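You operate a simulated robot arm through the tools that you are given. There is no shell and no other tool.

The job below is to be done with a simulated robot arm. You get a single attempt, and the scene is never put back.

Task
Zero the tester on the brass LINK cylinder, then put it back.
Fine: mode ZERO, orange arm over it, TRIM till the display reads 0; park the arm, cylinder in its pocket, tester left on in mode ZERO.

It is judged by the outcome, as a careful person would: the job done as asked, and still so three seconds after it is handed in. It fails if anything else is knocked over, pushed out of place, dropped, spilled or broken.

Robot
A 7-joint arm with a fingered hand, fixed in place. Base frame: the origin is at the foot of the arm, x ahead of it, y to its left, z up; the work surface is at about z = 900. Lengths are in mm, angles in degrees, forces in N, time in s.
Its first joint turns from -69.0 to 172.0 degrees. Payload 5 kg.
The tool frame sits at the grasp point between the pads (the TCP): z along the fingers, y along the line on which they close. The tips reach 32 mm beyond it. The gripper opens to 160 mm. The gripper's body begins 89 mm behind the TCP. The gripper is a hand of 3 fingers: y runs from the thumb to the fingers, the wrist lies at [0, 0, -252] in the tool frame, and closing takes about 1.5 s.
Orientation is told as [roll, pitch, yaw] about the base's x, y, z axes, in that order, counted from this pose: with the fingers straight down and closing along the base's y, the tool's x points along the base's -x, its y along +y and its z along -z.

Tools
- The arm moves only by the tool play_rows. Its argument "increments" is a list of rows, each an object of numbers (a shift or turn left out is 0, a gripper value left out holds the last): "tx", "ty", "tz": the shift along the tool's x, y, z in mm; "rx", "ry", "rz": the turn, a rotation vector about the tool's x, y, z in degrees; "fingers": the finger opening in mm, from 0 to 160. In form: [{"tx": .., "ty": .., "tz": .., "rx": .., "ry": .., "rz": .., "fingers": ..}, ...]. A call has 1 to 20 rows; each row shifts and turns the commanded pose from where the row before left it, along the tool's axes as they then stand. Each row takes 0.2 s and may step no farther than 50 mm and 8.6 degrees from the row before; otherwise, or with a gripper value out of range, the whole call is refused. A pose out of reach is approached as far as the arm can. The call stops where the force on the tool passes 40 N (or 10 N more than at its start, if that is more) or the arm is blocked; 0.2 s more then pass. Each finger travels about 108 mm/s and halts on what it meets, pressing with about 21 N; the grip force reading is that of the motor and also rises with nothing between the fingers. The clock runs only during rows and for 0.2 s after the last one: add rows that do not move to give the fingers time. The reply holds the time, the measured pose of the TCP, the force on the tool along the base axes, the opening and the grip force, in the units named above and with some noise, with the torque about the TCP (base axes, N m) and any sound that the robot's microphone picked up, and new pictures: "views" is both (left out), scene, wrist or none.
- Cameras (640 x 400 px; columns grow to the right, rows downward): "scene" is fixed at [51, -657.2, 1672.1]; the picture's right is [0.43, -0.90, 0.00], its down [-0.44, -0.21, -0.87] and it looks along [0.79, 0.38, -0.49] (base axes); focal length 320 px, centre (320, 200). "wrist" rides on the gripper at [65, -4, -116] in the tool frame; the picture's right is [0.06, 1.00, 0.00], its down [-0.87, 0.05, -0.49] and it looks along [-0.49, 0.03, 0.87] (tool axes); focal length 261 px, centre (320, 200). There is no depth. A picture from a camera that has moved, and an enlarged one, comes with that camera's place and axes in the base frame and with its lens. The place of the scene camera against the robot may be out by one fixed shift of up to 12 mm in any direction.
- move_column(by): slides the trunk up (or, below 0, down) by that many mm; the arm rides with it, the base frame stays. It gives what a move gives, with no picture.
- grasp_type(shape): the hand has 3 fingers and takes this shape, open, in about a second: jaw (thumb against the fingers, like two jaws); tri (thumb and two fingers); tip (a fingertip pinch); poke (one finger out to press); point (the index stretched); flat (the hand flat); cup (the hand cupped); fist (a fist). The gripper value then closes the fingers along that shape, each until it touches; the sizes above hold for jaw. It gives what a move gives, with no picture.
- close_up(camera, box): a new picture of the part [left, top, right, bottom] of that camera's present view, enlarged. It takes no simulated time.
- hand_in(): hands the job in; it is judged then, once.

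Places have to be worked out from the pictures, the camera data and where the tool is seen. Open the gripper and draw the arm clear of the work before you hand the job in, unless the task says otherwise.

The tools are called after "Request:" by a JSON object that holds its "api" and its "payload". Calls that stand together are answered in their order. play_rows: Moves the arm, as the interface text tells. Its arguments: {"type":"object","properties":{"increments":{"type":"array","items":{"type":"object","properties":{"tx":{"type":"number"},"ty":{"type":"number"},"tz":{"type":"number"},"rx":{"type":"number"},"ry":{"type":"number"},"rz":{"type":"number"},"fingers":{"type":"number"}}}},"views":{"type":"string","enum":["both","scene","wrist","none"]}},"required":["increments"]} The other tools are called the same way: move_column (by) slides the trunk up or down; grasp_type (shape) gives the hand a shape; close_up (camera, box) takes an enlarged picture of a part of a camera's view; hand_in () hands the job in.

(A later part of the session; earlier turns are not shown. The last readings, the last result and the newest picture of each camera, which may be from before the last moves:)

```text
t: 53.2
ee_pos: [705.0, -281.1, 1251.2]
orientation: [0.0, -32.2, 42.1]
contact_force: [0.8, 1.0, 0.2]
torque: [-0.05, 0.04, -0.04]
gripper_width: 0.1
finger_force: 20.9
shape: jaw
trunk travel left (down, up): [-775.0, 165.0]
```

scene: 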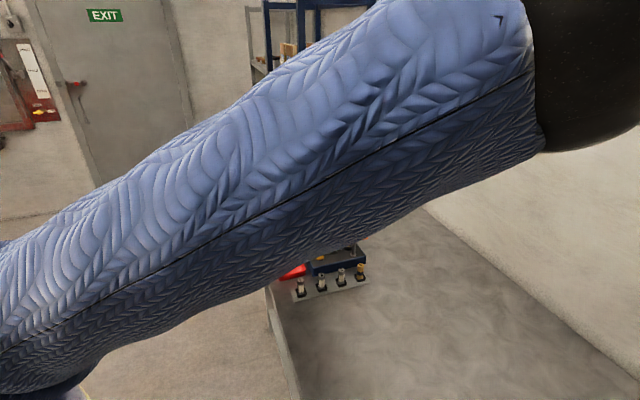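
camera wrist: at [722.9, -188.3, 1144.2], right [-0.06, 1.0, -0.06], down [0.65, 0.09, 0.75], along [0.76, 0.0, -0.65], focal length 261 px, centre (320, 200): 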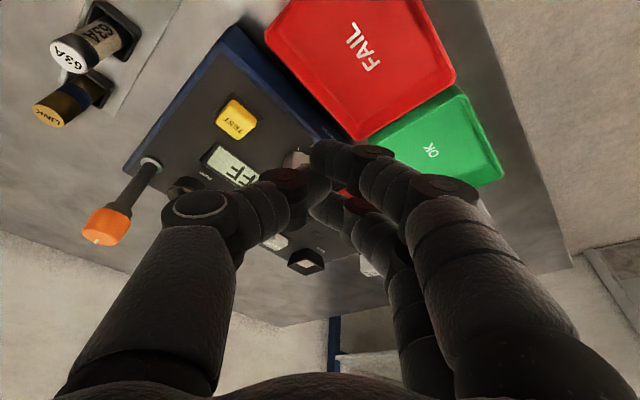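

That orientation was reached without trouble. Now I lower the trunk in two stages of 145 mm, raising the hand in between.

Request:
{"api": "move_column", "payload": {"by": -145}}

Request:
{"api": "play_rows", "payload": {"increments": [{"tx": -19.3, "tz": -30.7}, {"tx": -19.3, "tz": -30.7}, {"tx": -19.3, "tz": -30.7}, {"tx": -19.3, "tz": -30.7}, {}], "views": "none"}}

Request:
{"api": "move_column", "payload": {"by": -145}}

Request:
{"api": "play_rows", "payload": {"increments": [{"fingers": 60}, {}, {}, {}], "views": "both"}}

```text
t: 55.0
ee_pos: [704.0, -285.1, 1107.2]
orientation: [0.0, -32.0, 42.0]
contact_force: [0.5, 0.4, -0.4]
torque: [0.01, 0.0, -0.01]
gripper_width: 0.0
finger_force: 21.0
shape: jaw
trunk travel left (down, up): [-630.0, 310.0]
```

```text
t: 56.1
ee_pos: [704.6, -284.9, 1253.7]
orientation: [0.0, -32.1, 41.9]
contact_force: [0.5, -0.5, 0.0]
torque: [0.01, 0.0, -0.03]
gripper_width: 0.1
finger_force: 21.2
shape: jaw
trunk travel left (down, up): [-630.0, 310.0]
```

```text
t: 57.9
ee_pos: [702.5, -283.7, 1109.3]
orientation: [-0.1, -32.2, 42.1]
contact_force: [-0.2, 0.5, -0.2]
torque: [0.05, 0.0, 0.0]
gripper_width: 0.3
finger_force: 21.3
shape: jaw
trunk travel left (down, up): [-485.0, 455.0]
```

```text
t: 58.9
ee_pos: [703.9, -284.7, 1108.2]
orientation: [0.2, -32.0, 42.0]
contact_force: [0.6, 0.2, 0.2]
torque: [-0.02, 0.0, 0.04]
gripper_width: 59.5
finger_force: 0.1
shape: jaw
trunk travel left (down, up): [-485.0, 455.0]
camera wrist: at [619.1, -365.1, 1172.1], right [-0.71, 0.71, -0.03], down [0.32, 0.36, 0.88], along [0.63, 0.61, -0.48], focal length 261 px, centre (320, 200)
```

scene: 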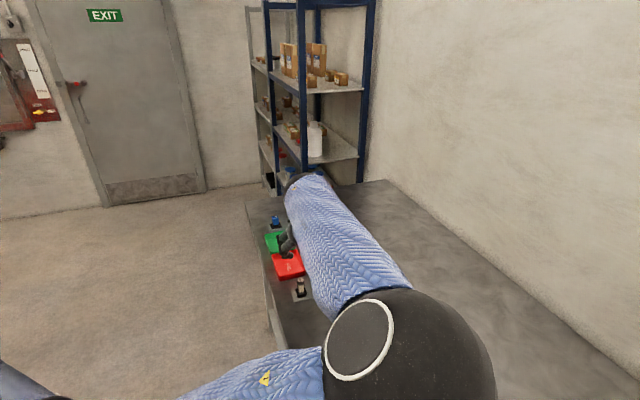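
wrist: 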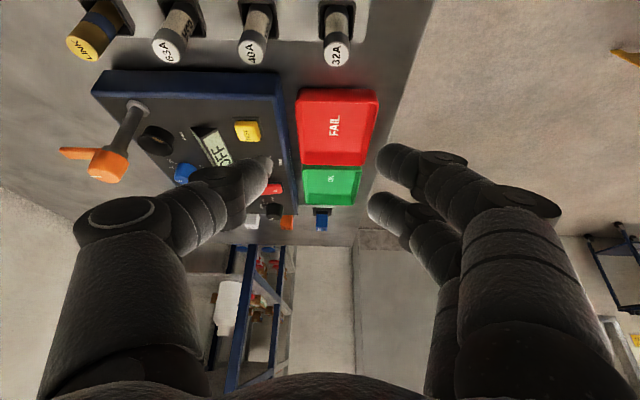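

The posture works and the view is good. I move at this safe height to above the rocker area to check reach.

Request:
{"api": "play_rows", "payload": {"increments": [{"tx": -34, "ty": -14.9, "tz": 21.4}, {"tx": -34, "ty": -14.9, "tz": 21.4}, {"tx": -34, "ty": -14.9, "tz": 21.4}, {"tx": -34, "ty": -14.9, "tz": 21.4}, {"tx": -34, "ty": -14.9, "tz": 21.4}, {"tx": -34, "ty": -14.9, "tz": 21.4}, {}], "views": "both"}}

```text
t: 60.5
ee_pos: [942.0, -192.0, 1105.4]
orientation: [0.0, -32.3, 41.9]
contact_force: [0.4, 0.1, 0.6]
torque: [0.0, 0.0, 0.0]
gripper_width: 59.6
finger_force: 0.0
shape: jaw
trunk travel left (down, up): [-485.0, 455.0]
camera wrist: at [856.1, -271.7, 1169.7], right [-0.71, 0.71, -0.03], down [0.32, 0.36, 0.88], along [0.63, 0.61, -0.48], focal length 261 px, centre (320, 200)
```

scene: 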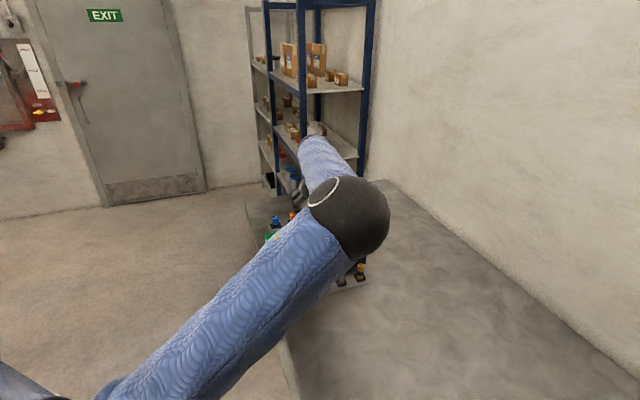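
wrist: 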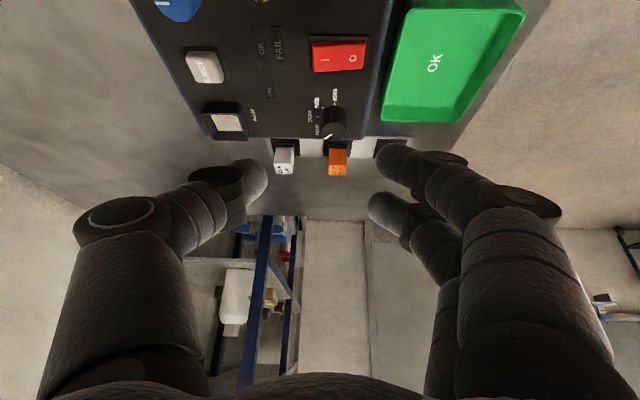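

Full reach achieved above the rocker. I enlarge the mode knob and rocker from this view.

Request:
{"api": "close_up", "payload": {"camera": "wrist", "box": [250, 20, 410, 180]}}

Request:
{"api": "close_up", "payload": {"camera": "wrist", "box": [290, 80, 370, 150]}}

```text
2.50 times, centred on (330, 100) of wrist
camera zoom: at [856.1, -271.7, 1169.7], right [-0.71, 0.71, -0.03], down [0.32, 0.36, 0.88], along [0.63, 0.61, -0.48], focal length 652 px, centre (295, 450)
```

zoom: 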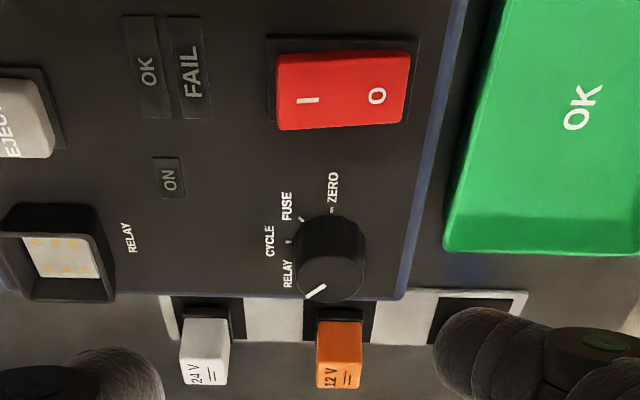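

```text
5.71 times, centred on (330, 115) of wrist
camera zoom: at [856.1, -271.7, 1169.7], right [-0.71, 0.71, -0.03], down [0.32, 0.36, 0.88], along [0.63, 0.61, -0.48], focal length 1489 px, centre (263, 686)
```

zoom: 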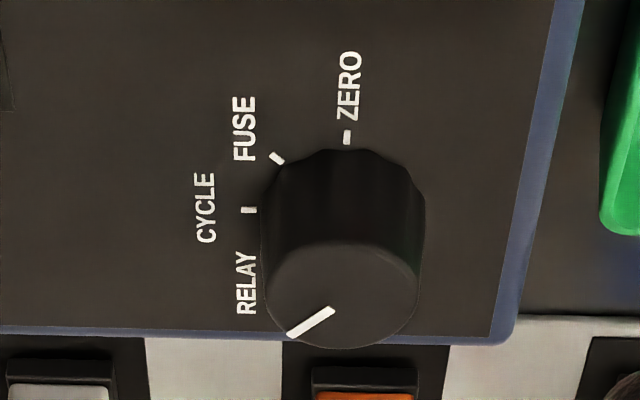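

The modes are RELAY (now), CYCLE, FUSE, ZERO at 45° steps, so ZERO is 135° clockwise. The rocker's I end is at ≈(958,-177, z≈957). I bring the thumb (jaw open 60) to just above it; the other fingers then hang clear beyond the panel's edge.

Request:
{"api": "play_rows", "payload": {"increments": [{"tx": 15, "ty": 12.4, "tz": 27.2}, {"tx": 15, "ty": 12.4, "tz": 27.2}, {"tx": 15, "ty": 12.4, "tz": 27.2}, {}], "views": "both"}}

Request:
{"api": "close_up", "payload": {"camera": "wrist", "box": [180, 60, 420, 240]}}

```text
t: 61.5
ee_pos: [920.6, -157.2, 1013.8]
orientation: [0.0, -32.1, 42.0]
contact_force: [-0.4, -0.1, 0.9]
torque: [0.0, 0.0, -0.01]
gripper_width: 59.5
finger_force: 0.0
shape: jaw
trunk travel left (down, up): [-485.0, 455.0]
camera wrist: at [836.5, -239.4, 1076.6], right [-0.71, 0.71, -0.03], down [0.32, 0.36, 0.88], along [0.63, 0.61, -0.48], focal length 261 px, centre (320, 200)
```

scene: 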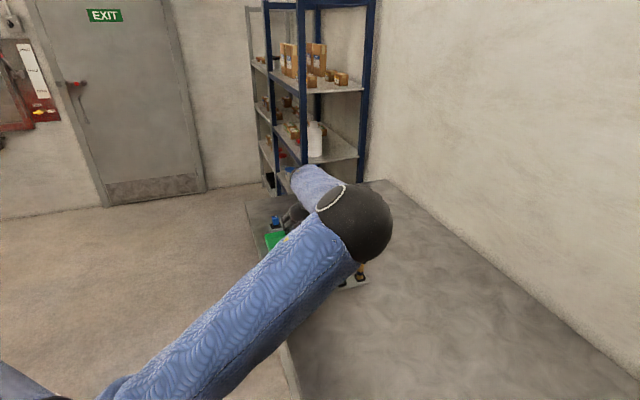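
wrist: 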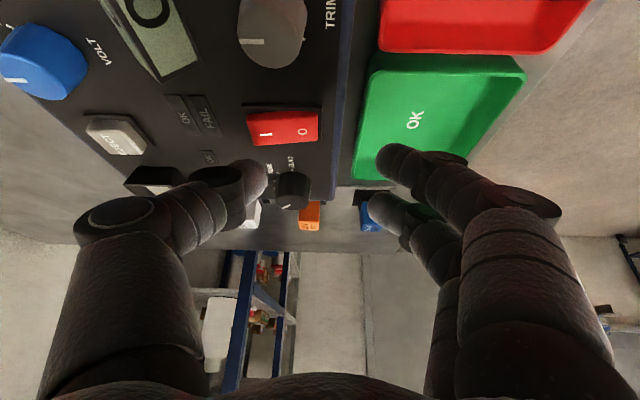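

```text
2.22 times, centred on (300, 150) of wrist
camera zoom: at [836.5, -239.4, 1076.6], right [-0.71, 0.71, -0.03], down [0.32, 0.36, 0.88], along [0.63, 0.61, -0.48], focal length 579 px, centre (364, 311)
```

zoom: 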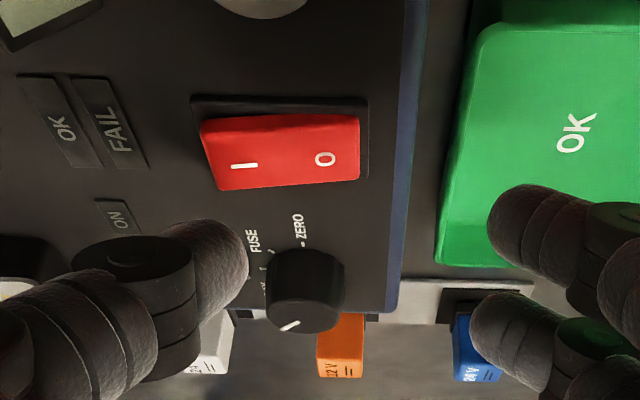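

The thumb tip projects straight onto the "I" mark. I descend in small steps until it presses the rocker over, watching the force.

Request:
{"api": "play_rows", "payload": {"increments": [{"ty": -3, "tx": 2.66, "tz": 4.23}, {"tx": 2.66, "tz": 4.23}, {"tx": 2.66, "tz": 4.23}, {"tx": 2.66, "tz": 4.23}, {"tx": 2.66, "tz": 4.23}, {"tx": 1.6, "tz": 2.54}, {"tx": 1.6, "tz": 2.54}, {}], "views": "wrist"}}

Request:
{"api": "close_up", "payload": {"camera": "wrist", "box": [180, 60, 420, 240]}}

```text
t: 63.3
ee_pos: [923.3, -160.6, 984.3]
orientation: [0.1, -32.0, 42.1]
contact_force: [0.5, 1.1, -0.2]
torque: [-0.04, 0.01, -0.02]
gripper_width: 59.8
finger_force: 0.1
shape: jaw
trunk travel left (down, up): [-485.0, 455.0]
camera wrist: at [838.8, -241.4, 1047.7], right [-0.71, 0.71, -0.03], down [0.32, 0.36, 0.88], along [0.63, 0.61, -0.48], focal length 261 px, centre (320, 200)
```

wrist: 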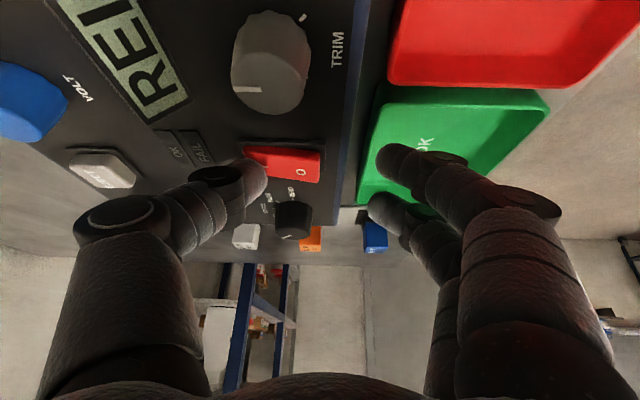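

```text
2.22 times, centred on (300, 150) of wrist
camera zoom: at [838.8, -241.4, 1047.7], right [-0.71, 0.71, -0.03], down [0.32, 0.36, 0.88], along [0.63, 0.61, -0.48], focal length 579 px, centre (364, 311)
```

zoom: 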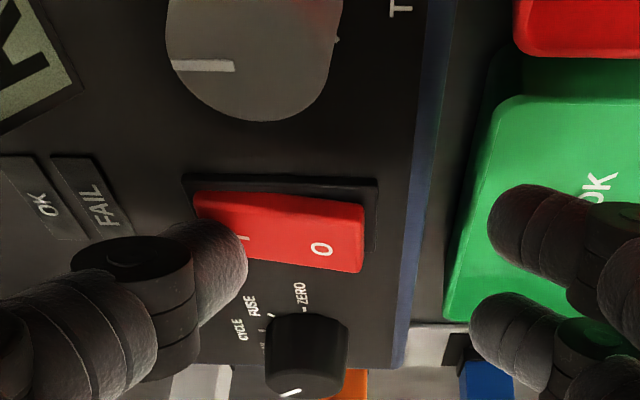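

The display now shows "REL…" and the rocker has tipped to I: the tester is on. I lift the hand straight up and check.

Request:
{"api": "play_rows", "payload": {"increments": [{"tx": -16, "tz": -25.4}, {"tx": -16, "tz": -25.4}, {"tx": -16, "tz": -25.4}, {}], "views": "wrist"}}

Request:
{"api": "close_up", "payload": {"camera": "wrist", "box": [160, 0, 420, 200]}}

```text
t: 64.3
ee_pos: [922.2, -160.5, 1073.3]
orientation: [0.1, -32.1, 42.1]
contact_force: [-0.1, 0.4, 0.4]
torque: [0.01, 0.0, 0.05]
gripper_width: 60.0
finger_force: 0.0
shape: jaw
trunk travel left (down, up): [-485.0, 455.0]
camera wrist: at [837.9, -241.5, 1136.8], right [-0.71, 0.71, -0.03], down [0.32, 0.36, 0.88], along [0.63, 0.61, -0.48], focal length 261 px, centre (320, 200)
```

wrist: 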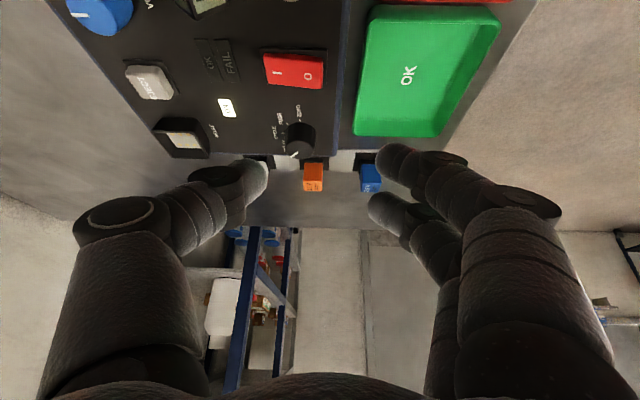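

```text
2.00 times, centred on (290, 100) of wrist
camera zoom: at [837.9, -241.5, 1136.8], right [-0.71, 0.71, -0.03], down [0.32, 0.36, 0.88], along [0.63, 0.61, -0.48], focal length 521 px, centre (380, 400)
```

zoom: 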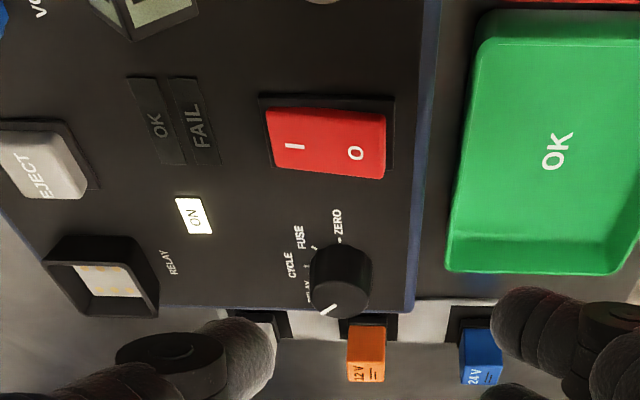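

The ON lamp is lit. Next is the mode knob at ≈(1002,-114), top z≈965. I look at the "tip" and "tri" hand shapes here, at a safe height, to see which is better for a tilted pinch on the knob.

Request:
{"api": "grasp_type", "payload": {"shape": "tip"}}

Request:
{"api": "play_rows", "payload": {"increments": [{"fingers": 30}, {}, {}, {}, {}, {}], "views": "wrist"}}

Request:
{"api": "grasp_type", "payload": {"shape": "tri"}}

Request:
{"api": "play_rows", "payload": {"increments": [{"fingers": 30}, {}, {}, {}, {}, {}], "views": "wrist"}}

```text
t: 65.2
ee_pos: [922.6, -161.8, 1073.5]
orientation: [0.2, -32.1, 42.0]
contact_force: [0.2, 0.4, 0.1]
torque: [0.02, -0.03, 0.05]
gripper_width: 159.9
finger_force: 0.0
shape: tip
trunk travel left (down, up): [-485.0, 455.0]
```

```text
t: 66.6
ee_pos: [922.1, -160.6, 1072.7]
orientation: [0.1, -32.1, 42.0]
contact_force: [-0.2, 0.5, 0.0]
torque: [0.01, 0.0, -0.03]
gripper_width: 30.6
finger_force: 0.0
shape: tip
trunk travel left (down, up): [-485.0, 455.0]
camera wrist: at [837.5, -241.3, 1137.1], right [-0.71, 0.71, -0.03], down [0.32, 0.36, 0.88], along [0.63, 0.61, -0.48], focal length 261 px, centre (320, 200)
```

wrist: 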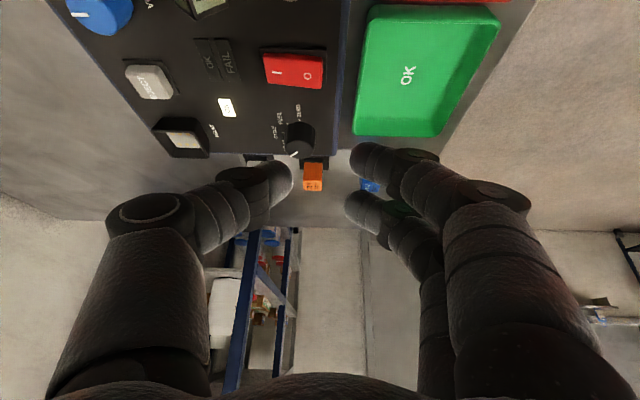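

```text
t: 67.5
ee_pos: [921.1, -160.3, 1074.1]
orientation: [0.0, -32.1, 41.9]
contact_force: [-0.7, -1.0, -1.1]
torque: [-0.04, -0.01, 0.0]
gripper_width: 159.9
finger_force: 0.0
shape: tri
trunk travel left (down, up): [-485.0, 455.0]
```

```text
t: 68.9
ee_pos: [921.4, -160.4, 1072.6]
orientation: [0.1, -32.0, 42.1]
contact_force: [-0.3, 0.0, 0.7]
torque: [-0.01, 0.0, 0.0]
gripper_width: 30.7
finger_force: 0.1
shape: tri
trunk travel left (down, up): [-485.0, 455.0]
camera wrist: at [837.5, -241.3, 1137.1], right [-0.71, 0.71, -0.03], down [0.32, 0.36, 0.88], along [0.63, 0.61, -0.48], focal length 261 px, centre (320, 200)
```

wrist: 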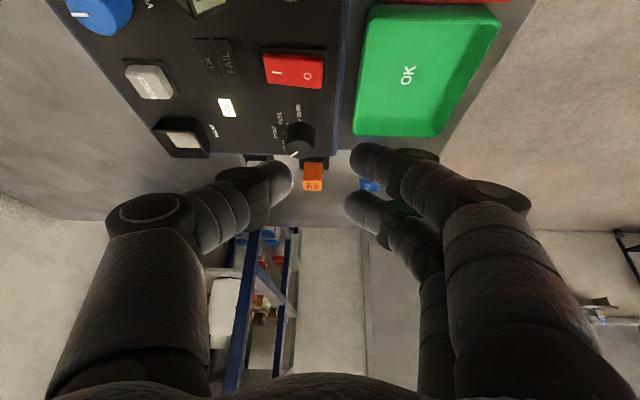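

All three shapes look the same, so I keep the jaw. For the mode knob I raise the hand, drop the trunk a further 60 mm, tilt to 44° and yaw to about 65° (start of a 45° turning stroke).

Request:
{"api": "grasp_type", "payload": {"shape": "jaw"}}

Request:
{"api": "play_rows", "payload": {"increments": [{"tx": -16, "tz": -25.4, "fingers": 70}, {"tx": -16, "tz": -25.4}, {"tx": -16, "tz": -25.4}, {}, {}], "views": "none"}}

Request:
{"api": "move_column", "payload": {"by": -60}}

Request:
{"api": "play_rows", "payload": {"increments": [{"ry": -6}, {"ry": -6}, {"rx": -5.21, "rz": -5.39}, {"rx": -5.21, "rz": -5.39}, {"rx": -5.21, "rz": -5.39}, {}], "views": "wrist"}}

```text
t: 69.8
ee_pos: [923.0, -160.5, 1072.5]
orientation: [0.1, -32.1, 42.0]
contact_force: [0.2, -0.1, 0.6]
torque: [-0.02, 0.03, -0.02]
gripper_width: 159.6
finger_force: 0.0
shape: jaw
trunk travel left (down, up): [-485.0, 455.0]
```

```text
t: 71.0
ee_pos: [921.8, -160.1, 1166.6]
orientation: [0.2, -32.0, 42.0]
contact_force: [0.1, -1.1, 0.1]
torque: [0.02, 0.01, -0.03]
gripper_width: 70.7
finger_force: 0.1
shape: jaw
trunk travel left (down, up): [-485.0, 455.0]
```

```text
t: 72.0
ee_pos: [921.1, -158.5, 1106.1]
orientation: [0.0, -32.1, 42.0]
contact_force: [0.0, 0.1, -0.6]
torque: [0.03, -0.02, 0.01]
gripper_width: 70.8
finger_force: 0.1
shape: jaw
trunk travel left (down, up): [-425.0, 515.0]
```

```text
t: 73.4
ee_pos: [921.6, -159.9, 1104.6]
orientation: [0.0, -44.1, 64.6]
contact_force: [-0.2, -0.9, -0.8]
torque: [0.01, -0.02, 0.03]
gripper_width: 70.3
finger_force: 0.1
shape: jaw
trunk travel left (down, up): [-425.0, 515.0]
camera wrist: at [869.1, -276.9, 1143.3], right [-0.92, 0.39, -0.04], down [0.07, 0.28, 0.96], along [0.38, 0.88, -0.28], focal length 261 px, centre (320, 200)
```

wrist: 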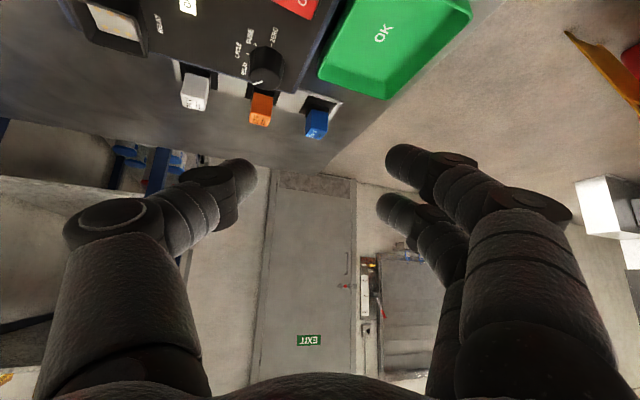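

Orientation [0,-44,64.6] is set. I move to hover above the mode knob at TCP z≈1060.

Request:
{"api": "play_rows", "payload": {"increments": [{"tx": -4.9, "ty": -17.6, "tz": 25.7}, {"tx": -4.9, "ty": -17.6, "tz": 25.7}, {"tx": -4.9, "ty": -17.6, "tz": 25.7}, {}], "views": "wrist"}}

Request:
{"api": "close_up", "payload": {"camera": "wrist", "box": [200, 0, 440, 200]}}

```text
t: 74.4
ee_pos: [995.6, -125.0, 1060.6]
orientation: [0.0, -44.2, 64.5]
contact_force: [0.7, 0.2, 0.5]
torque: [-0.02, 0.0, 0.01]
gripper_width: 70.6
finger_force: 0.1
shape: jaw
trunk travel left (down, up): [-425.0, 515.0]
camera wrist: at [942.9, -240.2, 1099.5], right [-0.92, 0.39, -0.04], down [0.07, 0.28, 0.96], along [0.38, 0.88, -0.28], focal length 261 px, centre (320, 200)
```

wrist: 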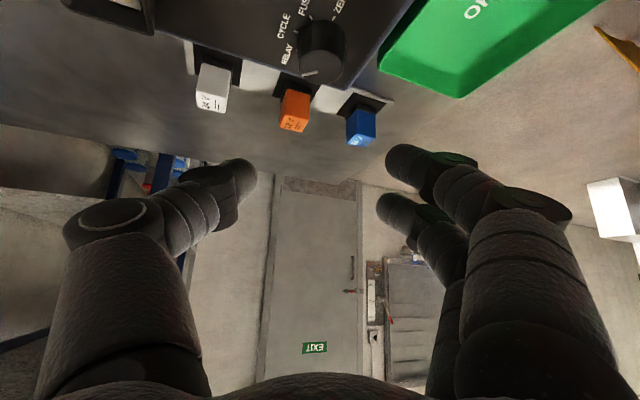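

```text
2.00 times, centred on (320, 100) of wrist
camera zoom: at [942.9, -240.2, 1099.5], right [-0.92, 0.39, -0.04], down [0.07, 0.28, 0.96], along [0.38, 0.88, -0.28], focal length 521 px, centre (320, 400)
```

zoom: 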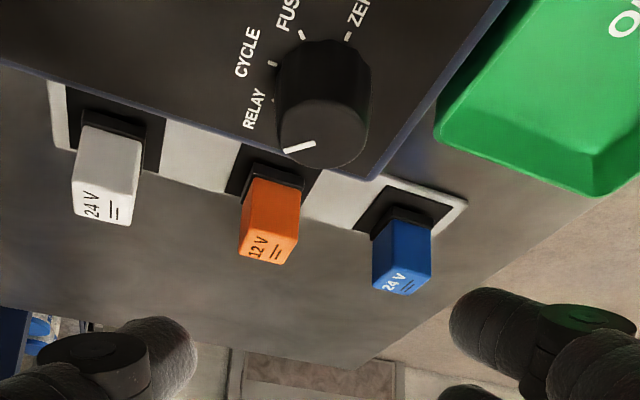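

The knob centre reads (1001,-115) from this view, right under the planned grip point. I descend 56 mm and look again.

Request:
{"api": "play_rows", "payload": {"increments": [{"tx": 19.5, "tz": 20.1}, {"tx": 19.5, "tz": 20.1}, {}], "views": "wrist"}}

Request:
{"api": "close_up", "payload": {"camera": "wrist", "box": [200, 40, 440, 240]}}

```text
t: 75.2
ee_pos: [996.5, -123.6, 1004.3]
orientation: [0.0, -44.1, 64.6]
contact_force: [0.0, -0.4, 0.0]
torque: [-0.02, -0.01, -0.01]
gripper_width: 70.5
finger_force: 0.1
shape: jaw
trunk travel left (down, up): [-425.0, 515.0]
camera wrist: at [944.4, -239.8, 1042.7], right [-0.92, 0.39, -0.04], down [0.07, 0.28, 0.96], along [0.38, 0.88, -0.28], focal length 261 px, centre (320, 200)
```

wrist: 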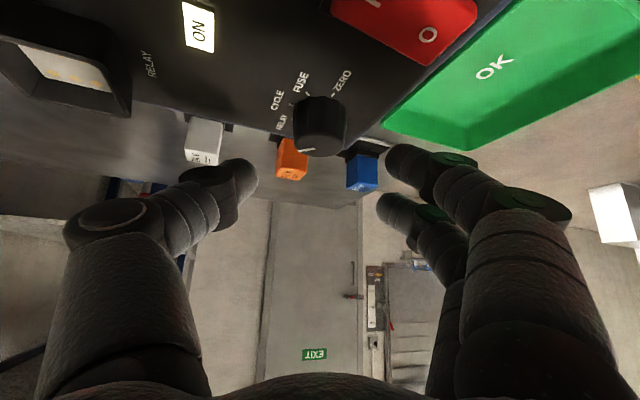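

```text
2.00 times, centred on (320, 140) of wrist
camera zoom: at [944.4, -239.8, 1042.7], right [-0.92, 0.39, -0.04], down [0.07, 0.28, 0.96], along [0.38, 0.88, -0.28], focal length 521 px, centre (320, 320)
```

zoom: 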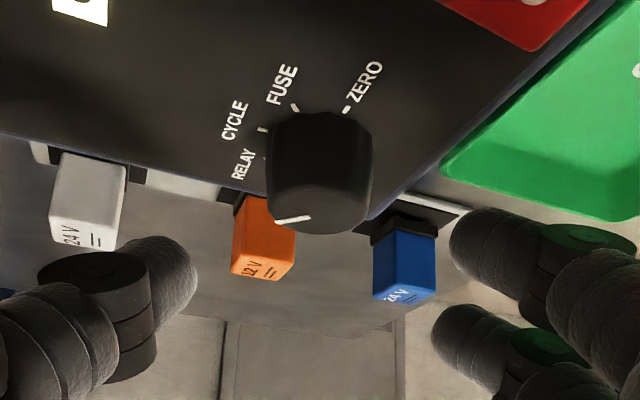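

Aligned. I descend the last 26 mm in small steps, watching for contact.

Request:
{"api": "play_rows", "payload": {"increments": [{"tx": 4.5, "tz": 4.7}, {"tx": 4.5, "tz": 4.7}, {"tx": 4.5, "tz": 4.7}, {"tx": 4.5, "tz": 4.7}, {}], "views": "wrist"}}

Request:
{"api": "close_up", "payload": {"camera": "wrist", "box": [200, 80, 440, 280]}}

```text
t: 76.4
ee_pos: [996.4, -123.2, 980.5]
orientation: [-0.1, -44.3, 64.7]
contact_force: [0.7, 0.1, 3.4]
torque: [0.07, 0.19, -0.01]
gripper_width: 70.7
finger_force: 0.1
shape: jaw
trunk travel left (down, up): [-425.0, 515.0]
camera wrist: at [944.9, -240.2, 1017.5], right [-0.92, 0.39, -0.04], down [0.07, 0.28, 0.96], along [0.38, 0.88, -0.28], focal length 261 px, centre (320, 200)
```

wrist: 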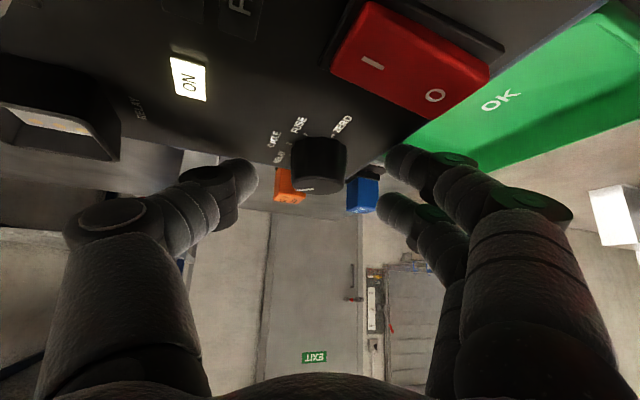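

```text
2.00 times, centred on (320, 180) of wrist
camera zoom: at [944.9, -240.2, 1017.5], right [-0.92, 0.39, -0.04], down [0.07, 0.28, 0.96], along [0.38, 0.88, -0.28], focal length 521 px, centre (320, 240)
```

zoom: 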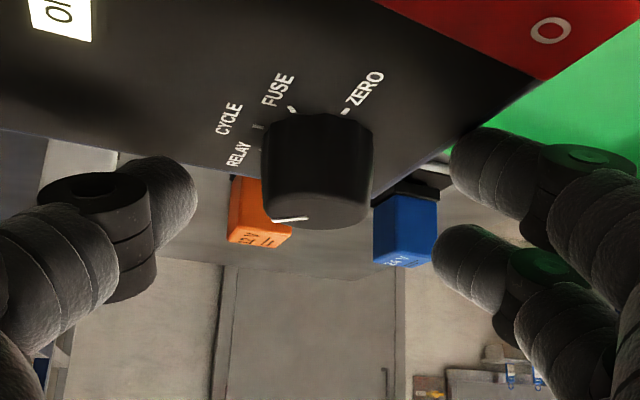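

Slight contact (3 N) indicates the fingertips reached the panel level. I lift 3 mm and close on the knob.

Request:
{"api": "play_rows", "payload": {"increments": [{"tx": -2.1, "tz": -2.2}, {"fingers": 20}, {}, {}, {}, {}, {}], "views": "wrist"}}

Request:
{"api": "close_up", "payload": {"camera": "wrist", "box": [200, 80, 440, 280]}}

```text
t: 78.0
ee_pos: [995.6, -124.0, 983.4]
orientation: [-0.1, -44.1, 64.5]
contact_force: [-8.1, 1.9, 7.9]
torque: [0.34, 0.67, 0.11]
gripper_width: 26.8
finger_force: 0.0
shape: jaw
trunk travel left (down, up): [-425.0, 515.0]
camera wrist: at [944.4, -240.4, 1020.9], right [-0.92, 0.39, -0.04], down [0.07, 0.28, 0.96], along [0.38, 0.88, -0.28], focal length 261 px, centre (320, 200)
```

wrist: 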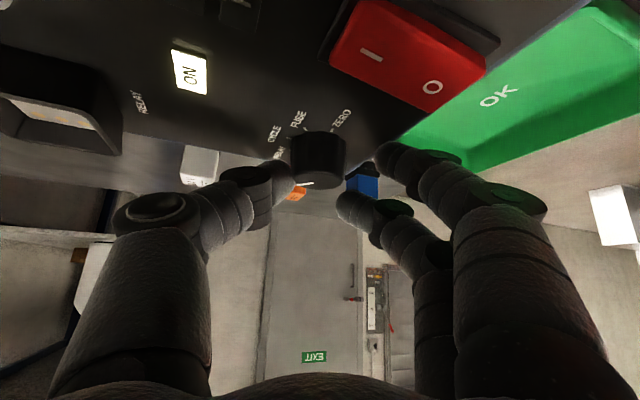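

```text
2.00 times, centred on (320, 180) of wrist
camera zoom: at [944.4, -240.4, 1020.9], right [-0.92, 0.39, -0.04], down [0.07, 0.28, 0.96], along [0.38, 0.88, -0.28], focal length 521 px, centre (320, 240)
```

zoom: 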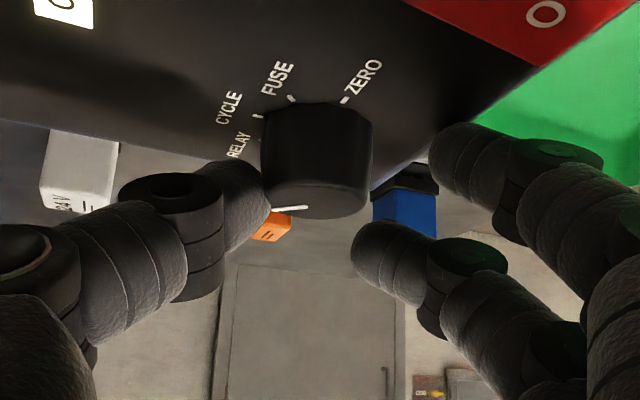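

The front finger halted early, blocked by the device's rim (it hangs lower because of the tilt). I reopen, raise 9 mm and close again.

Request:
{"api": "play_rows", "payload": {"increments": [{"fingers": 70}, {}, {}, {"tx": -3.1, "tz": -3.25}, {"tx": -3.1, "tz": -3.25}, {"fingers": 20}, {}, {}, {}, {}, {}], "views": "wrist"}}

Request:
{"api": "close_up", "payload": {"camera": "wrist", "box": [200, 80, 440, 280]}}

```text
t: 80.4
ee_pos: [998.9, -124.7, 989.4]
orientation: [0.0, -44.1, 64.5]
contact_force: [-0.7, 0.0, -0.2]
torque: [0.01, 0.03, 0.0]
gripper_width: 21.1
finger_force: 0.0
shape: jaw
trunk travel left (down, up): [-425.0, 515.0]
camera wrist: at [945.4, -240.7, 1028.1], right [-0.92, 0.39, -0.04], down [0.07, 0.28, 0.96], along [0.38, 0.88, -0.28], focal length 261 px, centre (320, 200)
```

wrist: 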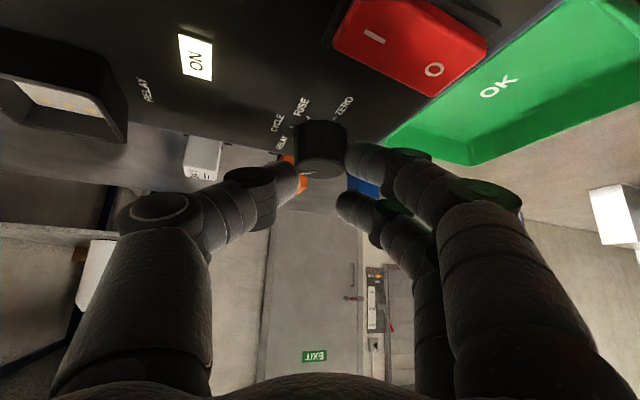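

```text
2.00 times, centred on (320, 180) of wrist
camera zoom: at [945.4, -240.7, 1028.1], right [-0.92, 0.39, -0.04], down [0.07, 0.28, 0.96], along [0.38, 0.88, -0.28], focal length 521 px, centre (320, 240)
```

zoom: 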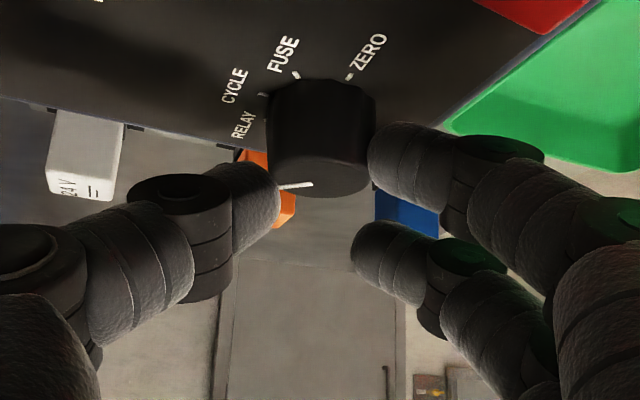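

The front finger now comes beside the knob. I close fully to squeeze it.

Request:
{"api": "play_rows", "payload": {"increments": [{"fingers": 0}, {}, {}, {}], "views": "wrist"}}

Request:
{"api": "close_up", "payload": {"camera": "wrist", "box": [200, 80, 440, 280]}}

```text
t: 81.4
ee_pos: [996.5, -124.5, 991.4]
orientation: [0.0, -44.2, 64.6]
contact_force: [-2.1, 0.1, 8.0]
torque: [0.04, -0.21, -0.02]
gripper_width: 7.1
finger_force: 21.1
shape: jaw
trunk travel left (down, up): [-425.0, 515.0]
camera wrist: at [944.9, -240.3, 1029.4], right [-0.92, 0.39, -0.04], down [0.07, 0.28, 0.96], along [0.38, 0.88, -0.28], focal length 261 px, centre (320, 200)
```

wrist: 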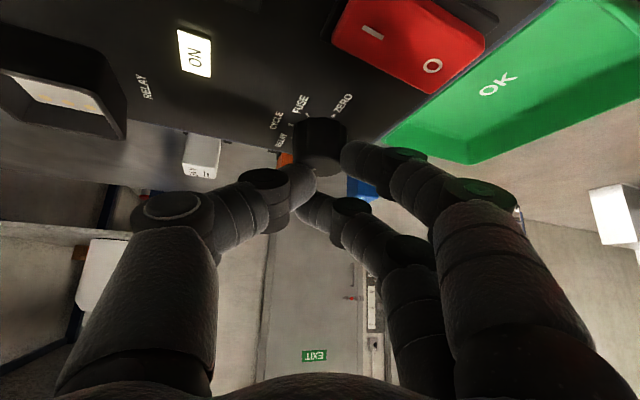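

```text
2.00 times, centred on (320, 180) of wrist
camera zoom: at [944.9, -240.3, 1029.4], right [-0.92, 0.39, -0.04], down [0.07, 0.28, 0.96], along [0.38, 0.88, -0.28], focal length 521 px, centre (320, 240)
```

zoom: 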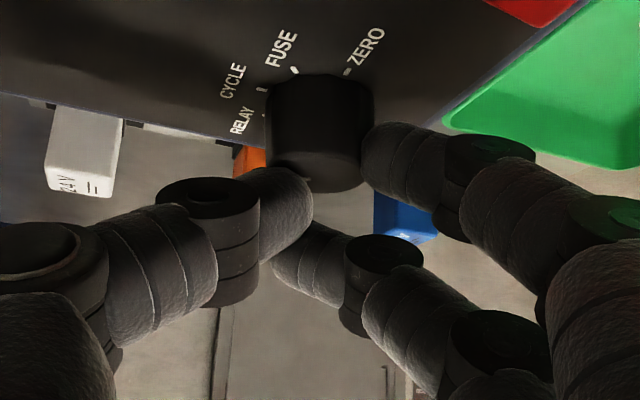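

The thumb rides over the knob top because the tilt makes the three tips sit at different heights. I open, lift, and roll the hand 19° about its own axis so that the thumb and the front finger are level and can pinch the knob together.

Request:
{"api": "play_rows", "payload": {"increments": [{"fingers": 46}, {}, {}, {"tx": -12.2, "tz": -12.6}, {"tx": -12.2, "tz": -12.6}, {"rz": 6.4}, {"rz": 6.3}, {"rz": 6.3}, {}], "views": "wrist"}}

Request:
{"api": "close_up", "payload": {"camera": "wrist", "box": [200, 60, 440, 260]}}

```text
t: 83.4
ee_pos: [997.2, -124.9, 1025.0]
orientation: [17.6, -41.1, 38.8]
contact_force: [-0.6, 0.5, 0.3]
torque: [0.03, 0.03, 0.04]
gripper_width: 45.6
finger_force: 0.1
shape: jaw
trunk travel left (down, up): [-425.0, 515.0]
camera wrist: at [926.5, -230.5, 1064.9], right [-0.79, 0.59, 0.19], down [0.32, 0.13, 0.94], along [0.53, 0.8, -0.3], focal length 261 px, centre (320, 200)
```

wrist: 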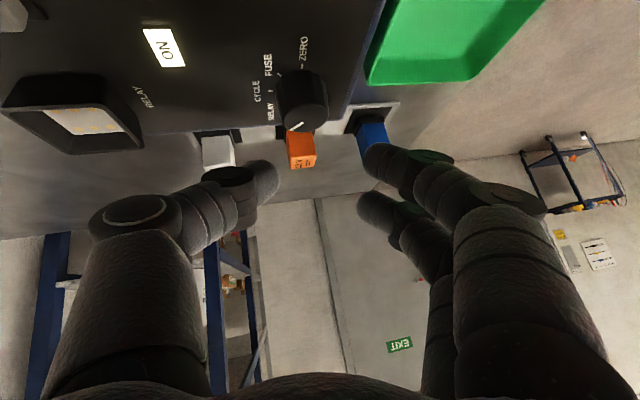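

```text
2.00 times, centred on (320, 160) of wrist
camera zoom: at [926.5, -230.5, 1064.9], right [-0.79, 0.59, 0.19], down [0.32, 0.13, 0.94], along [0.53, 0.8, -0.3], focal length 521 px, centre (320, 280)
```

zoom: 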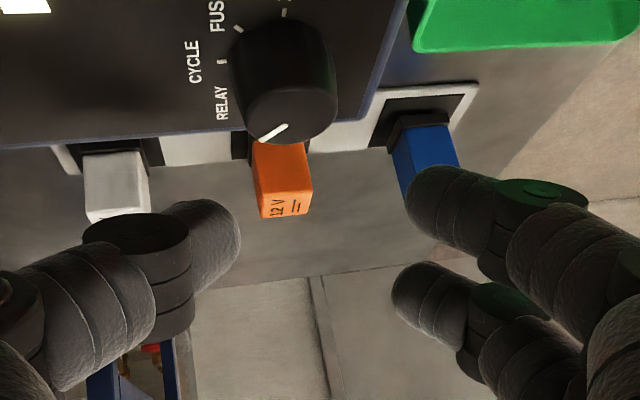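

The pointer is still at RELAY and the knob centre reads (1002,-114). I descend to the grip height with the levelled pinch.

Request:
{"api": "play_rows", "payload": {"increments": [{"tx": 6.7, "ty": -2.9, "tz": 7.7}, {"tx": 6.7, "ty": -2.9, "tz": 7.7}, {"tx": 6.7, "ty": -2.9, "tz": 7.7}, {"tx": 6.7, "ty": -2.9, "tz": 7.7}, {}], "views": "wrist"}}

Request:
{"api": "close_up", "payload": {"camera": "wrist", "box": [200, 80, 440, 280]}}

```text
t: 84.6
ee_pos: [1000.0, -125.4, 983.0]
orientation: [17.5, -41.2, 38.8]
contact_force: [-0.2, 0.5, -0.7]
torque: [0.01, 0.0, -0.03]
gripper_width: 45.7
finger_force: 0.1
shape: jaw
trunk travel left (down, up): [-425.0, 515.0]
camera wrist: at [928.6, -230.9, 1022.6], right [-0.79, 0.59, 0.19], down [0.32, 0.14, 0.94], along [0.52, 0.8, -0.3], focal length 261 px, centre (320, 200)
```

wrist: 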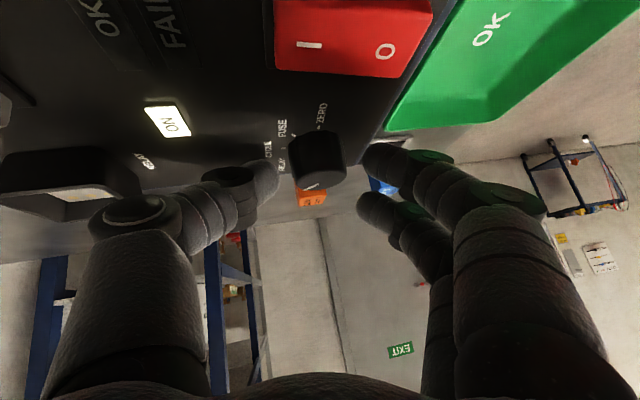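

```text
2.00 times, centred on (320, 180) of wrist
camera zoom: at [928.6, -230.9, 1022.6], right [-0.79, 0.59, 0.19], down [0.32, 0.14, 0.94], along [0.52, 0.8, -0.3], focal length 521 px, centre (320, 240)
```

zoom: 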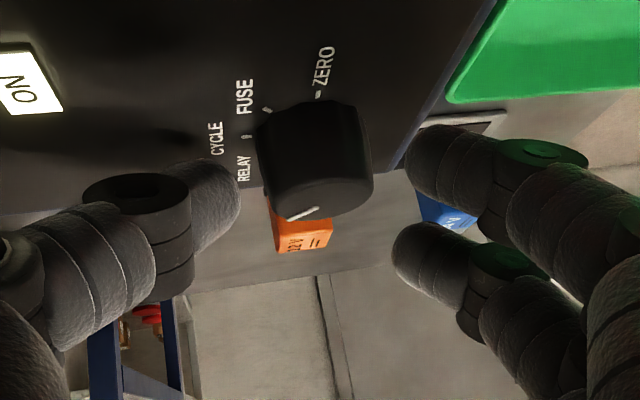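

The thumb and front finger now straddle the knob at its mid-height. I close on it.

Request:
{"api": "play_rows", "payload": {"increments": [{"fingers": 15}, {}, {}, {}, {}], "views": "wrist"}}

Request:
{"api": "close_up", "payload": {"camera": "wrist", "box": [200, 80, 440, 280]}}

```text
t: 85.8
ee_pos: [999.5, -126.7, 982.3]
orientation: [17.5, -41.2, 38.8]
contact_force: [8.4, -4.1, -1.0]
torque: [-0.05, -0.1, -0.13]
gripper_width: 10.9
finger_force: 20.8
shape: jaw
trunk travel left (down, up): [-425.0, 515.0]
camera wrist: at [929.4, -231.5, 1022.0], right [-0.79, 0.59, 0.19], down [0.32, 0.13, 0.94], along [0.53, 0.8, -0.3], focal length 261 px, centre (320, 200)
```

wrist: 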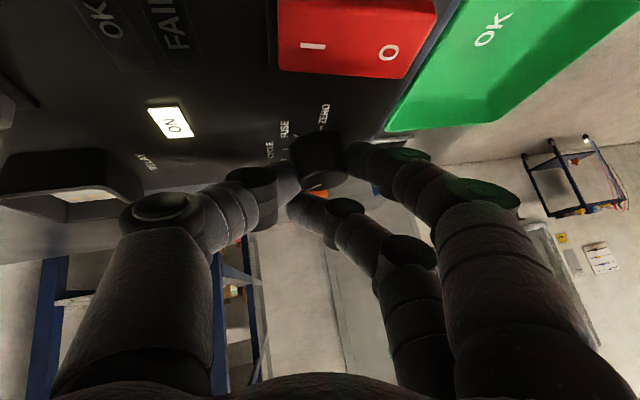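

```text
2.00 times, centred on (320, 180) of wrist
camera zoom: at [929.4, -231.5, 1022.0], right [-0.79, 0.59, 0.19], down [0.32, 0.13, 0.94], along [0.53, 0.8, -0.3], focal length 521 px, centre (320, 240)
```

zoom: 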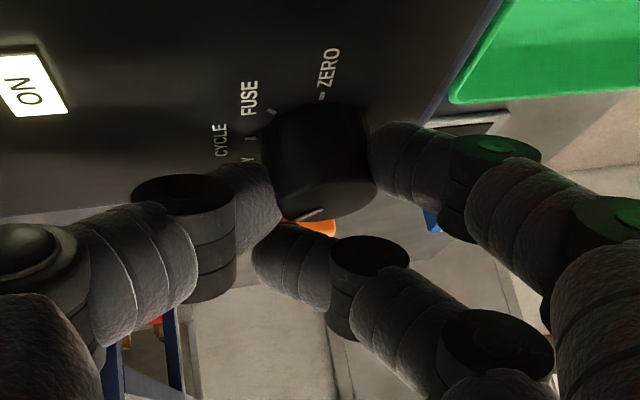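

The knob is pinched firmly. I turn clockwise about the vertical knob axis by 22° and check.

Request:
{"api": "play_rows", "payload": {"increments": [{"tx": 0.71, "ty": 1.31, "tz": -0.24, "rx": 4.93, "ry": -1.7, "rz": 5.39}, {"tx": 0.71, "ty": 1.31, "tz": -0.24, "rx": 4.93, "ry": -1.7, "rz": 5.39}, {"tx": 0.71, "ty": 1.31, "tz": -0.24, "rx": 4.93, "ry": -1.7, "rz": 5.39}, {}], "views": "wrist"}}

Request:
{"api": "close_up", "payload": {"camera": "wrist", "box": [200, 80, 440, 280]}}

```text
t: 86.8
ee_pos: [994.6, -124.3, 982.4]
orientation: [17.6, -41.1, 16.4]
contact_force: [10.6, -3.3, 3.8]
torque: [-0.03, -0.23, -0.15]
gripper_width: 10.6
finger_force: 21.1
shape: jaw
trunk travel left (down, up): [-425.0, 515.0]
camera wrist: at [889.2, -195.2, 1021.9], right [-0.5, 0.84, 0.19], down [0.35, 0.0, 0.94], along [0.79, 0.54, -0.3], focal length 261 px, centre (320, 200)
```

wrist: 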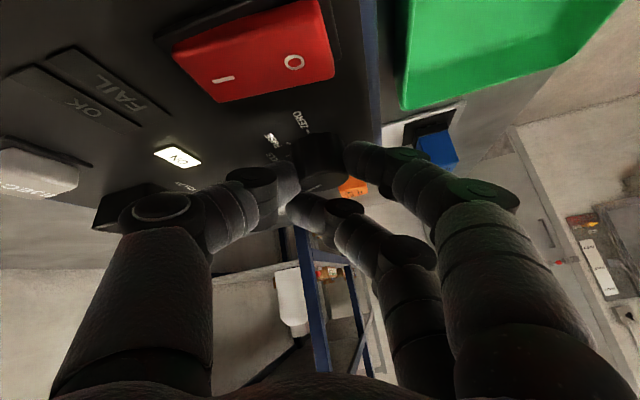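

```text
2.00 times, centred on (320, 180) of wrist
camera zoom: at [889.2, -195.2, 1021.9], right [-0.5, 0.84, 0.19], down [0.35, 0.0, 0.94], along [0.79, 0.54, -0.3], focal length 521 px, centre (320, 240)
```

zoom: 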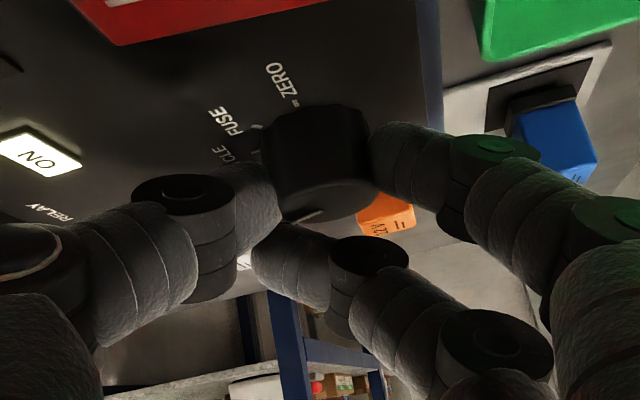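

The pointer stays fixed relative to the hand, so the knob turns with it. I continue another 22°.

Request:
{"api": "play_rows", "payload": {"increments": [{"tx": 0.71, "ty": 1.31, "tz": -0.24, "rx": 4.93, "ry": -1.7, "rz": 5.39}, {"tx": 0.71, "ty": 1.31, "tz": -0.24, "rx": 4.93, "ry": -1.7, "rz": 5.39}, {"tx": 0.71, "ty": 1.31, "tz": -0.24, "rx": 4.93, "ry": -1.7, "rz": 5.39}, {}], "views": "wrist"}}

Request:
{"api": "close_up", "payload": {"camera": "wrist", "box": [200, 80, 440, 280]}}

```text
t: 87.8
ee_pos: [992.6, -121.8, 980.9]
orientation: [17.7, -41.1, -6.3]
contact_force: [4.9, -6.1, 2.0]
torque: [-0.05, -0.11, -0.09]
gripper_width: 10.2
finger_force: 21.2
shape: jaw
trunk travel left (down, up): [-425.0, 515.0]
camera wrist: at [866.3, -146.6, 1021.9], right [-0.14, 0.97, 0.19], down [0.32, -0.13, 0.94], along [0.94, 0.19, -0.3], focal length 261 px, centre (320, 200)
```

wrist: 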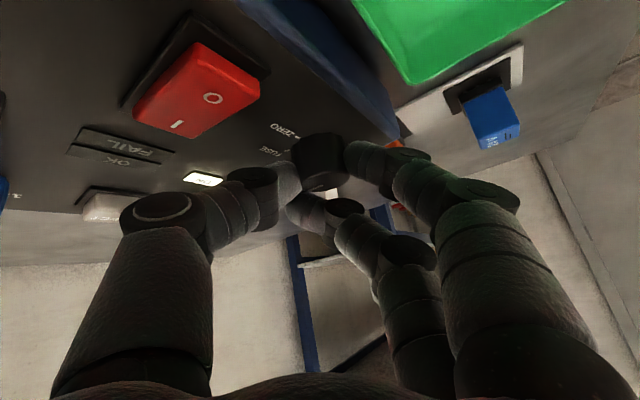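

```text
2.00 times, centred on (320, 180) of wrist
camera zoom: at [866.3, -146.6, 1021.9], right [-0.14, 0.97, 0.19], down [0.32, -0.13, 0.94], along [0.94, 0.19, -0.3], focal length 521 px, centre (320, 240)
```

zoom: 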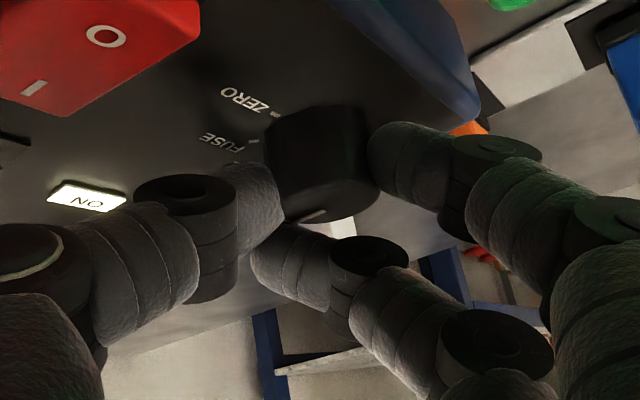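

Still turning with the hand (45° done). I continue another 22°.

Request:
{"api": "play_rows", "payload": {"increments": [{"tx": 0.71, "ty": 1.31, "tz": -0.24, "rx": 4.93, "ry": -1.7, "rz": 5.39}, {"tx": 0.71, "ty": 1.31, "tz": -0.24, "rx": 4.93, "ry": -1.7, "rz": 5.39}, {"tx": 0.71, "ty": 1.31, "tz": -0.24, "rx": 4.93, "ry": -1.7, "rz": 5.39}, {}], "views": "wrist"}}

Request:
{"api": "close_up", "payload": {"camera": "wrist", "box": [200, 80, 440, 280]}}

```text
t: 88.8
ee_pos: [976.2, -136.0, 982.1]
orientation: [17.6, -41.0, -24.7]
contact_force: [-20.0, 28.2, -5.2]
torque: [0.39, 0.5, 1.18]
gripper_width: 10.7
finger_force: 20.8
shape: jaw
out of reach, approached as far as the arm can: row 2, 3
trunk travel left (down, up): [-425.0, 515.0]
camera wrist: at [848.4, -119.5, 1021.4], right [0.17, 0.97, 0.19], down [0.27, -0.23, 0.94], along [0.95, -0.11, -0.3], focal length 261 px, centre (320, 200)
```

wrist: 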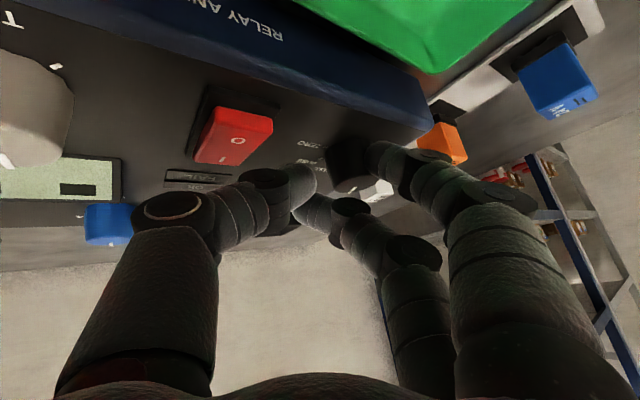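

```text
2.00 times, centred on (320, 180) of wrist
camera zoom: at [848.4, -119.5, 1021.4], right [0.17, 0.97, 0.19], down [0.27, -0.23, 0.94], along [0.95, -0.11, -0.3], focal length 521 px, centre (320, 240)
```

zoom: 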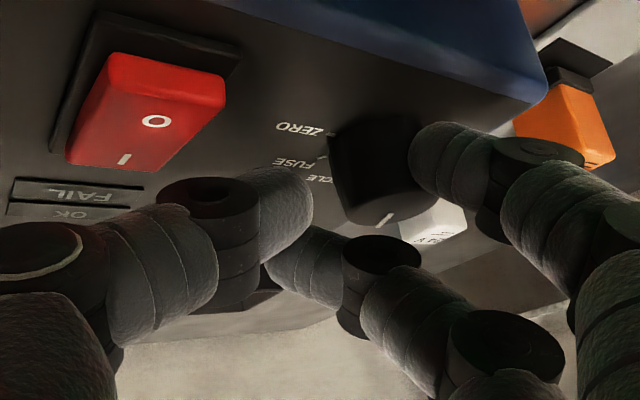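

The arm ran out of reach at this yaw and is pulling on the knob with ~34 N; I open the fingers at once and lift.

Request:
{"api": "play_rows", "payload": {"increments": [{"fingers": 60}, {}, {}, {"tx": -9.9, "ty": 3.4, "tz": -10.8}, {"tx": -9.9, "ty": 3.4, "tz": -10.8}, {"tx": -9.9, "ty": 3.4, "tz": -10.8}, {}], "views": "wrist"}}

Request:
{"api": "close_up", "payload": {"camera": "wrist", "box": [200, 20, 480, 240]}}

```text
t: 90.4
ee_pos: [976.2, -139.7, 1025.8]
orientation: [18.0, -41.1, -24.8]
contact_force: [1.0, -0.4, -0.6]
torque: [-0.01, 0.0, 0.03]
gripper_width: 60.0
finger_force: 0.1
shape: jaw
trunk travel left (down, up): [-425.0, 515.0]
camera wrist: at [849.7, -124.8, 1066.1], right [0.17, 0.97, 0.19], down [0.26, -0.23, 0.94], along [0.95, -0.11, -0.29], focal length 261 px, centre (320, 200)
```

wrist: 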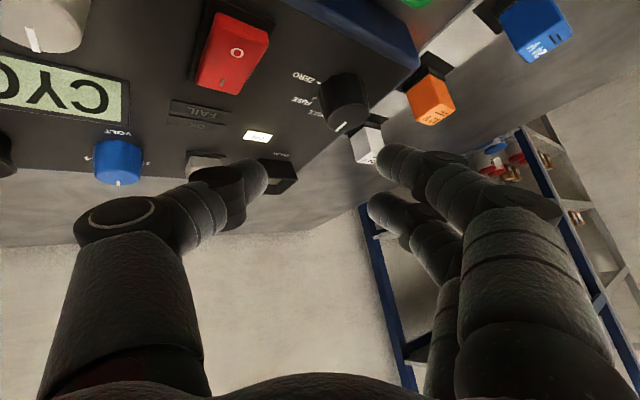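

```text
1.82 times, centred on (340, 130) of wrist
camera zoom: at [849.7, -124.8, 1066.1], right [0.17, 0.97, 0.19], down [0.26, -0.23, 0.94], along [0.95, -0.11, -0.29], focal length 474 px, centre (284, 327)
```

zoom: 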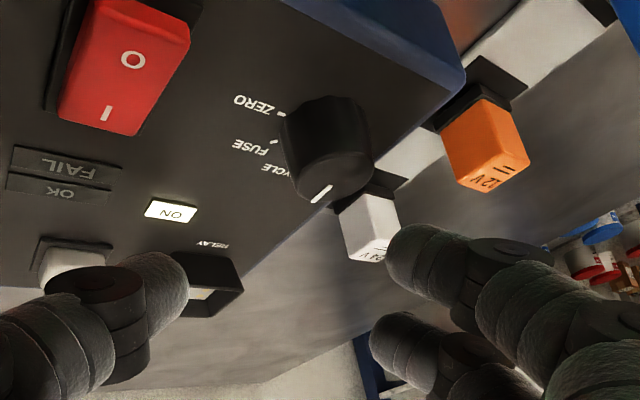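

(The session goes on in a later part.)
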